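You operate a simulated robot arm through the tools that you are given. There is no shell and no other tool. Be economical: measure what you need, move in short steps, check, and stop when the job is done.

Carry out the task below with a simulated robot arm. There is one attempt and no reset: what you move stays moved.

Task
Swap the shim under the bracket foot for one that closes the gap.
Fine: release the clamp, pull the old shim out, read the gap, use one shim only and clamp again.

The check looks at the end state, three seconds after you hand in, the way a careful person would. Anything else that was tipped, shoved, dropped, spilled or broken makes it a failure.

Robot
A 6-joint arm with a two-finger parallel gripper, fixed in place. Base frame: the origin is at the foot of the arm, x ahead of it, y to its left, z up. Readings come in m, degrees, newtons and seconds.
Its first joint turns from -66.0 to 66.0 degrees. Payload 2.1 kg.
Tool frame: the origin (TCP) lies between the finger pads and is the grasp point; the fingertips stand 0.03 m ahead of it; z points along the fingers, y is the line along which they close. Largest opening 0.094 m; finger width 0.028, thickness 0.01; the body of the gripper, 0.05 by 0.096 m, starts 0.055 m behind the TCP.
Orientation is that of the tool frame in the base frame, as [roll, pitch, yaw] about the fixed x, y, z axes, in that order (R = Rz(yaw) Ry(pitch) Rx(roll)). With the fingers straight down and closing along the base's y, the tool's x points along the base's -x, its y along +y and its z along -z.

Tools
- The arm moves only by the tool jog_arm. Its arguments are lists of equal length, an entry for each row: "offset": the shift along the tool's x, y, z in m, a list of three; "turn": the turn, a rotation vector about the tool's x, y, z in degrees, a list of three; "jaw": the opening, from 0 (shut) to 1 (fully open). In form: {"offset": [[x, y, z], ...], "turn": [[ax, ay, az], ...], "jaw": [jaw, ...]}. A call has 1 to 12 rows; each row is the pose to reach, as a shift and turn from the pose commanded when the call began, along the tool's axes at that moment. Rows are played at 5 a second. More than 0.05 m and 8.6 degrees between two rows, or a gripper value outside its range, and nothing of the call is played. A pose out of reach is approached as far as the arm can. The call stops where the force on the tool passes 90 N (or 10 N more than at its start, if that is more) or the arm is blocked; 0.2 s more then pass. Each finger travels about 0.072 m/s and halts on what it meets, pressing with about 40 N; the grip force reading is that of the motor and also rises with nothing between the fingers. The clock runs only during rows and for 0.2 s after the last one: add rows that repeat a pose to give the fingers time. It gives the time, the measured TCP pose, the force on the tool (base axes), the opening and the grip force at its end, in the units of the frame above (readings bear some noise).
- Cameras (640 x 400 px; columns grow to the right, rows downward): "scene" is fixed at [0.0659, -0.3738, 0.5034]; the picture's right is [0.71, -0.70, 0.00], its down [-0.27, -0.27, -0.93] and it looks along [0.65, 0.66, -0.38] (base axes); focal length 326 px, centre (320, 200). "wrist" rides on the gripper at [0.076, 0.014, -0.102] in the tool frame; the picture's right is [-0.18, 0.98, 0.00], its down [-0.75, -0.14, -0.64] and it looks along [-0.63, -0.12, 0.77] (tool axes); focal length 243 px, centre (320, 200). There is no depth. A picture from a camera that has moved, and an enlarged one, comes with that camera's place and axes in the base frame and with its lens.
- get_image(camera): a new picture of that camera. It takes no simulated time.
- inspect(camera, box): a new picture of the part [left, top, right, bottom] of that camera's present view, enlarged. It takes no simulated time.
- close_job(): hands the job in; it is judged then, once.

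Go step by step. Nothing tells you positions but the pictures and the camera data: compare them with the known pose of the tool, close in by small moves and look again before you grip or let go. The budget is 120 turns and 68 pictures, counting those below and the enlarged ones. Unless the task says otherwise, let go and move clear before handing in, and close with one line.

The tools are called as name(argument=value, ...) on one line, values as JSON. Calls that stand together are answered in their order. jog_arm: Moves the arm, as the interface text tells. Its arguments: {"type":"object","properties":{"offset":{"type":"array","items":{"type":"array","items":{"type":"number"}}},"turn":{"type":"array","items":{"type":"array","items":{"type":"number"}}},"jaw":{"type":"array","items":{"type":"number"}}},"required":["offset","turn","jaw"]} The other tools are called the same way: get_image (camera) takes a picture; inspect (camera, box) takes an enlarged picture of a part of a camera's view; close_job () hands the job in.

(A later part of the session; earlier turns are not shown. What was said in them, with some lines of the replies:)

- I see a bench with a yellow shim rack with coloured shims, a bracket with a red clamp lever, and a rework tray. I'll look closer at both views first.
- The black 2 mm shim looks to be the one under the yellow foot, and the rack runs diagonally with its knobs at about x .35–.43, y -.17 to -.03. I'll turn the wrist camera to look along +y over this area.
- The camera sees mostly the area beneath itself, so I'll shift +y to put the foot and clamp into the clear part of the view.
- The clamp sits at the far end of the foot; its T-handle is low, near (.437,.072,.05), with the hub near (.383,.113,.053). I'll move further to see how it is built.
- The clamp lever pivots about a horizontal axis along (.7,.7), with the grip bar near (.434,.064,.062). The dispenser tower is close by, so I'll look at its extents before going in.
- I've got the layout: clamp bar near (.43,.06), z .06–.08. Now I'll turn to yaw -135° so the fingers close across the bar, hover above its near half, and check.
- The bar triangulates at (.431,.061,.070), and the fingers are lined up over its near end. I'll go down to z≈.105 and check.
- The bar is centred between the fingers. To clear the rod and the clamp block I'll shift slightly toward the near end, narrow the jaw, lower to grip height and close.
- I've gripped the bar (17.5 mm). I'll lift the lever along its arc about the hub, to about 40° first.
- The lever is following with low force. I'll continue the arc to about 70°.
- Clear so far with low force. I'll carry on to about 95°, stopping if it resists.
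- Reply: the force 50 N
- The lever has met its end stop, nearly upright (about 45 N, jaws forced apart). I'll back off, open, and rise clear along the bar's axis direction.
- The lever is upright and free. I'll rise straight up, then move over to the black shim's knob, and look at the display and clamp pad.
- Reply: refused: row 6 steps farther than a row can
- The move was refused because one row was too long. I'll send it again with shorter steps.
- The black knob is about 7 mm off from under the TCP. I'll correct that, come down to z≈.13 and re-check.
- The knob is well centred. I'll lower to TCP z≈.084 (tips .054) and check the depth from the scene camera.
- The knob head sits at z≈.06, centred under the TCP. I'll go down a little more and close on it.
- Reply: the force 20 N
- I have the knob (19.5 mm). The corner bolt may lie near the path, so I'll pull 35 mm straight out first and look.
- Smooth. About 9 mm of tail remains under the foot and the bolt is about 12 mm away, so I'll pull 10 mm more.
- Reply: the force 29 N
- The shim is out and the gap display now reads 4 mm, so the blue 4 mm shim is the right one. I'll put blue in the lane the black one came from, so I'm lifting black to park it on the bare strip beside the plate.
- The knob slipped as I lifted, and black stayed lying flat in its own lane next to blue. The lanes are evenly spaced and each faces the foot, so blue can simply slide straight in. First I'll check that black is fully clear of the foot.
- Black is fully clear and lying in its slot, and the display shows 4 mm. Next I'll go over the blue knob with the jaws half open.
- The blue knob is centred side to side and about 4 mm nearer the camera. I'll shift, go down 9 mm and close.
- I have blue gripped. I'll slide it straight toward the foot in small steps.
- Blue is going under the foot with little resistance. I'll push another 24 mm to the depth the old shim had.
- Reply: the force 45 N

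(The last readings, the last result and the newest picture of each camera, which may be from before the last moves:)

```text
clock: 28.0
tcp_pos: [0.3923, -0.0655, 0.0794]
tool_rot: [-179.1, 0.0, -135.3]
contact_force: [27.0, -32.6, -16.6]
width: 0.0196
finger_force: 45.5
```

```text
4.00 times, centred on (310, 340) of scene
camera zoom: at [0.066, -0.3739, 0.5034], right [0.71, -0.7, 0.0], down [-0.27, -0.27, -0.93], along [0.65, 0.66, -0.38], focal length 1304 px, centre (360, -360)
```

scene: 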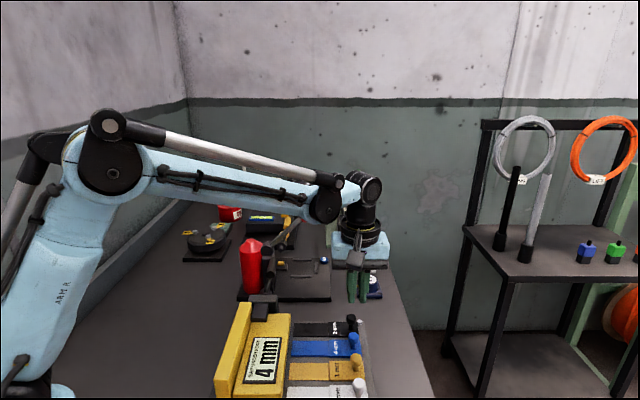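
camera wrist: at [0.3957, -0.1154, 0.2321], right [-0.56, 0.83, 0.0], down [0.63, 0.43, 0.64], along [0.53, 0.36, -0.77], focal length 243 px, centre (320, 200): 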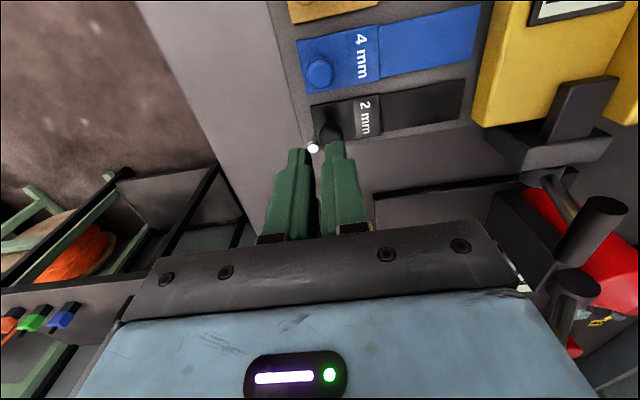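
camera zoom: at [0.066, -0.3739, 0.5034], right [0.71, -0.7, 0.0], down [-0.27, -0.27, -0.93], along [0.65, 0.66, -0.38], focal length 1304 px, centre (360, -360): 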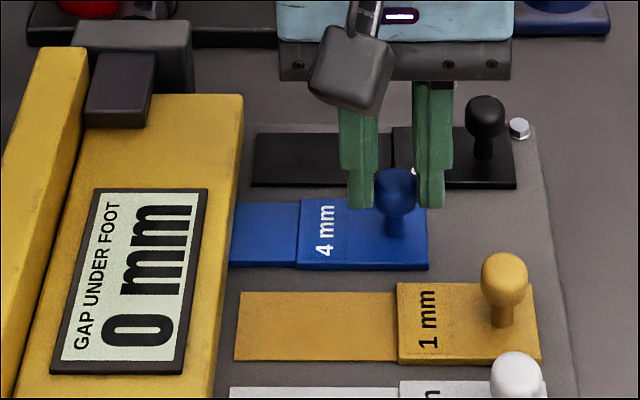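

The display reads 0 mm and the shim has met its stop. I'll ease off, open and rise.

jog_arm(offset=[[0, -0.004, 0], [0, -0.004, 0], [0, -0.004, 0], [0, -0.004, 0], [0, -0.004, -0.04], [0, -0.004, -0.08], [0, -0.004, -0.12], [0, -0.004, -0.12]], turn=[[0, 0, 0], [0, 0, 0], [0, 0, 0], [0, 0, 0], [0, 0, 0], [0, 0, 0], [0, 0, 0], [0, 0, 0]], jaw=[0.1, 0.3, 0.48, 0.48, 0.48, 0.48, 0.48, 0.48])

inspect(camera="scene", box=[220, 250, 400, 362])

get_image(camera="wrist")

```text
clock: 29.8
tcp_pos: [0.3941, -0.0641, 0.1997]
tool_rot: [-179.9, 0.0, -135.0]
contact_force: [0.8, 0.0, -0.1]
width: 0.0449
finger_force: 0.1
```

```text
3.56 times, centred on (310, 306) of scene
camera zoom: at [0.0659, -0.3738, 0.5034], right [0.71, -0.7, 0.0], down [-0.27, -0.27, -0.93], along [0.65, 0.66, -0.38], focal length 1160 px, centre (356, -177)
```

zoom: 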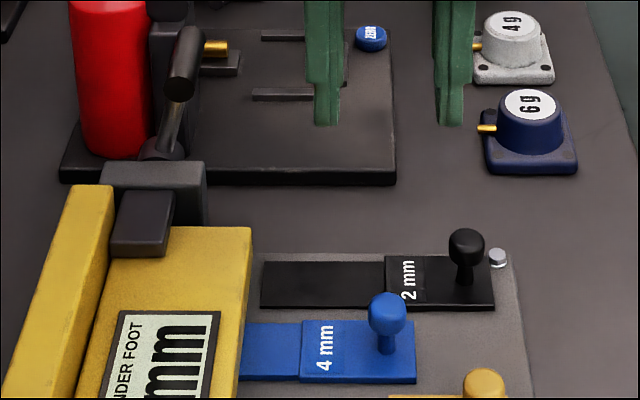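

```text
24 pictures are left
camera wrist: at [0.3289, -0.1072, 0.3031], right [-0.56, 0.83, 0.0], down [0.63, 0.43, 0.64], along [0.53, 0.36, -0.77], focal length 243 px, centre (320, 200)
```

wrist: 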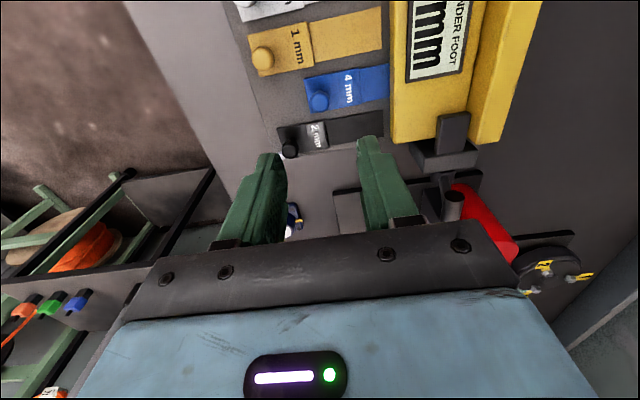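

Blue is in, and black is untouched in its slot. I'll go back above the upright clamp lever by the same path.

jog_arm(offset=[[0, 0, -0.035], [-0.015, 0.02, -0.035], [-0.035, 0.045, -0.035], [-0.055, 0.07, -0.035], [-0.075, 0.095, -0.035], [-0.0935, 0.1183, -0.035], [-0.0935, 0.1183, -0.01], [-0.0935, 0.1183, 0.015], [-0.0935, 0.1183, 0.015]], turn=[[0, 0, 0], [0, 0, 0], [0, 0, 0], [0, 0, 0], [0, 0, 0], [0, 0, 0], [0, 0, 0], [0, 0, 0], [0, 0, 0]], jaw=[0.48, 0.48, 0.48, 0.48, 0.48, 0.48, 0.48, 0.48, 0.48])

inspect(camera="wrist", box=[200, 60, 440, 210])

inspect(camera="scene", box=[200, 190, 360, 290])

```text
clock: 31.8
tcp_pos: [0.3756, 0.0845, 0.1835]
tool_rot: [-179.9, 0.0, -135.2]
contact_force: [0.0, -0.1, 0.4]
width: 0.0448
finger_force: 0.0
```

```text
2.67 times, centred on (320, 135) of wrist
camera zoom: at [0.3114, 0.0416, 0.2874], right [-0.56, 0.83, 0.0], down [0.63, 0.43, 0.64], along [0.53, 0.36, -0.77], focal length 647 px, centre (320, 373)
```

zoom: 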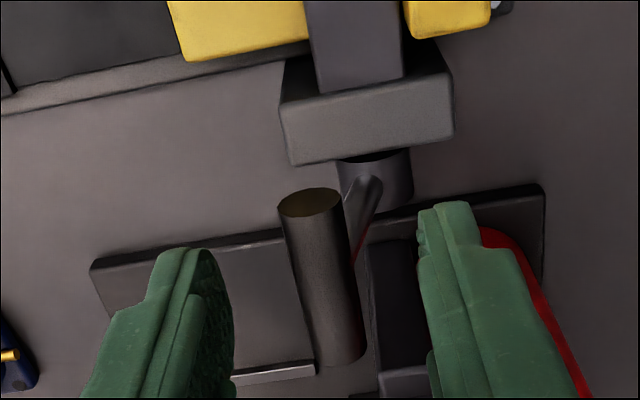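

```text
4.00 times, centred on (280, 240) of scene
camera zoom: at [0.0659, -0.3738, 0.5034], right [0.71, -0.7, 0.0], down [-0.27, -0.27, -0.93], along [0.65, 0.66, -0.38], focal length 1304 px, centre (480, 40)
```

zoom: 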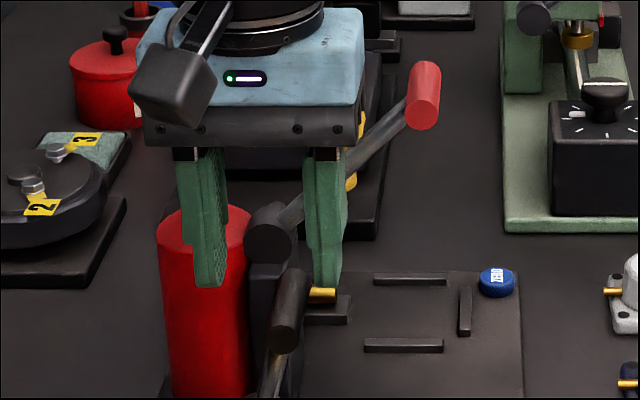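

The bar stands between the fingers. I'll go down to the release height and close on it.

jog_arm(offset=[[0, 0, 0.025], [0, 0, 0.0515], [0, 0, 0.0515], [0, 0, 0.0515], [0, 0, 0.0515], [0, 0, 0.0515]], turn=[[0, 0, 0], [0, 0, 0], [0, 0, 0], [0, 0, 0], [0, 0, 0], [0, 0, 0]], jaw=[0.48, 0.48, 0.3, 0.1, 0.1, 0.1])

```text
clock: 33.2
tcp_pos: [0.3778, 0.0859, 0.1322]
tool_rot: [-179.7, 0.0, -135.0]
contact_force: [18.5, -13.6, -11.2]
width: 0.0228
finger_force: 11.0
```

I'm holding the bar. I'll swing it back down along the arc, in two stages.

jog_arm(offset=[[0, -0.005, 0.001], [0, -0.011, 0.003], [0, -0.018, 0.0065], [0, -0.0265, 0.0115], [0, -0.034, 0.017], [0, -0.041, 0.0235], [0, -0.041, 0.0235]], turn=[[0, 0, 0], [0, 0, 0], [0, 0, 0], [0, 0, 0], [0, 0, 0], [0, 0, 0], [0, 0, 0]], jaw=[0.1, 0.1, 0.1, 0.1, 0.1, 0.1, 0.1])

inspect(camera="scene", box=[200, 210, 360, 310])

```text
clock: 34.8
tcp_pos: [0.4064, 0.0565, 0.1076]
tool_rot: [-180.0, 0.0, -135.0]
contact_force: [-4.4, 6.2, 1.3]
width: 0.0176
finger_force: 45.0
```

```text
4.00 times, centred on (280, 260) of scene
camera zoom: at [0.0659, -0.3738, 0.5034], right [0.71, -0.7, 0.0], down [-0.27, -0.27, -0.93], along [0.65, 0.66, -0.38], focal length 1304 px, centre (480, -40)
```

zoom: 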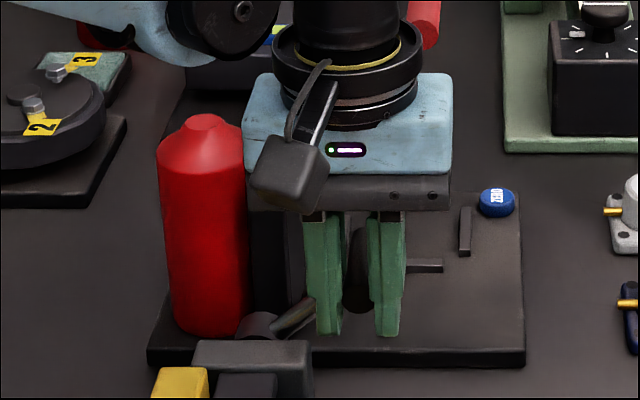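

The grip is good (17.6 mm) and the lever is following. I'll take it down to its original position.

jog_arm(offset=[[0, -0.006, 0.007], [0, -0.0105, 0.0145], [0, -0.0135, 0.021], [0, -0.0155, 0.027], [0, -0.0165, 0.0325], [0, -0.0165, 0.034], [0, -0.0165, 0.034]], turn=[[0, 0, 0], [0, 0, 0], [0, 0, 0], [0, 0, 0], [0, 0, 0], [0, 0, 0], [0, 0, 0]], jaw=[0.1, 0.1, 0.1, 0.1, 0.1, 0.1, 0.1])

inspect(camera="scene", box=[210, 240, 370, 340])

```text
clock: 36.4
tcp_pos: [0.4161, 0.0449, 0.0763]
tool_rot: [179.8, 0.0, -135.0]
contact_force: [-22.1, 17.1, 66.2]
width: 0.0176
finger_force: 45.1
```

```text
4.00 times, centred on (290, 290) of scene
camera zoom: at [0.0656, -0.3739, 0.5035], right [0.71, -0.7, 0.0], down [-0.27, -0.27, -0.93], along [0.65, 0.66, -0.38], focal length 1304 px, centre (440, -160)
```

zoom: 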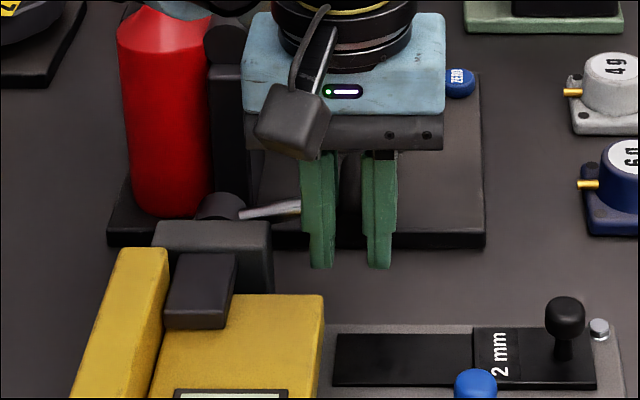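

The lever is back down on its stop (66 N). I'll relax, open narrowly, and lift straight off.

jog_arm(offset=[[0, 0, -0.002], [0, 0, -0.002], [0, 0, -0.002], [0, 0, -0.002], [0, 0, -0.03], [0, 0, -0.07], [0, 0, -0.11], [0, -0.02, -0.14], [0, -0.02, -0.14]], turn=[[0, 0, 0], [0, 0, 0], [0, 0, 0], [0, 0, 0], [0, 0, 0], [0, 0, 0], [0, 0, 0], [0, 0, 0], [0, 0, 0]], jaw=[0.1, 0.3, 0.38, 0.38, 0.38, 0.38, 0.38, 0.38, 0.38])

inspect(camera="scene", box=[200, 260, 400, 385])

get_image(camera="wrist")

```text
clock: 38.4
tcp_pos: [0.4305, 0.0302, 0.2146]
tool_rot: [-179.9, -0.1, -135.1]
contact_force: [0.3, -0.4, 0.0]
width: 0.0357
finger_force: 0.1
```

```text
3.20 times, centred on (300, 322) of scene
camera zoom: at [0.0659, -0.3738, 0.5034], right [0.71, -0.7, 0.0], down [-0.27, -0.27, -0.93], along [0.65, 0.66, -0.38], focal length 1044 px, centre (384, -192)
```

zoom: 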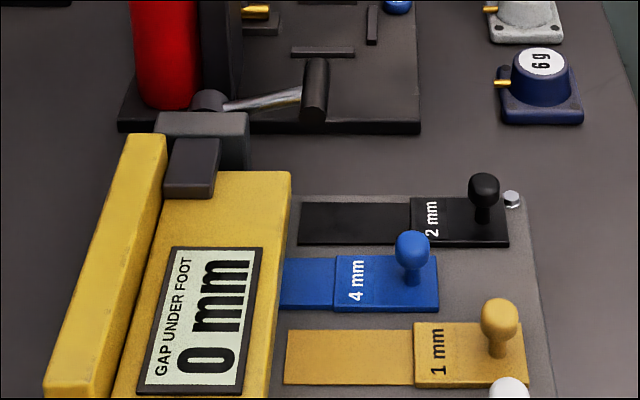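

```text
18 pictures are left
camera wrist: at [0.3658, -0.0133, 0.3182], right [-0.56, 0.83, 0.0], down [0.63, 0.43, 0.64], along [0.53, 0.36, -0.77], focal length 243 px, centre (320, 200)
```

wrist: 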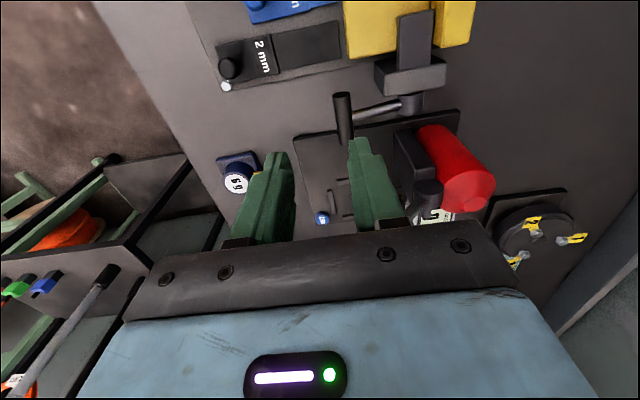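

The gap display reads 0 mm, the clamp lever matches its starting clamped position, black lies in its slot, and nothing else has moved. I'm handing in.

close_job()

```text
The job is handed in.
```

I released the clamp and pulled out the 2 mm shim; the display then read 4 mm. I slid the 4 mm shim under the foot (it now reads 0 mm), clamped again, and left the old shim in its slot in the shim rack.
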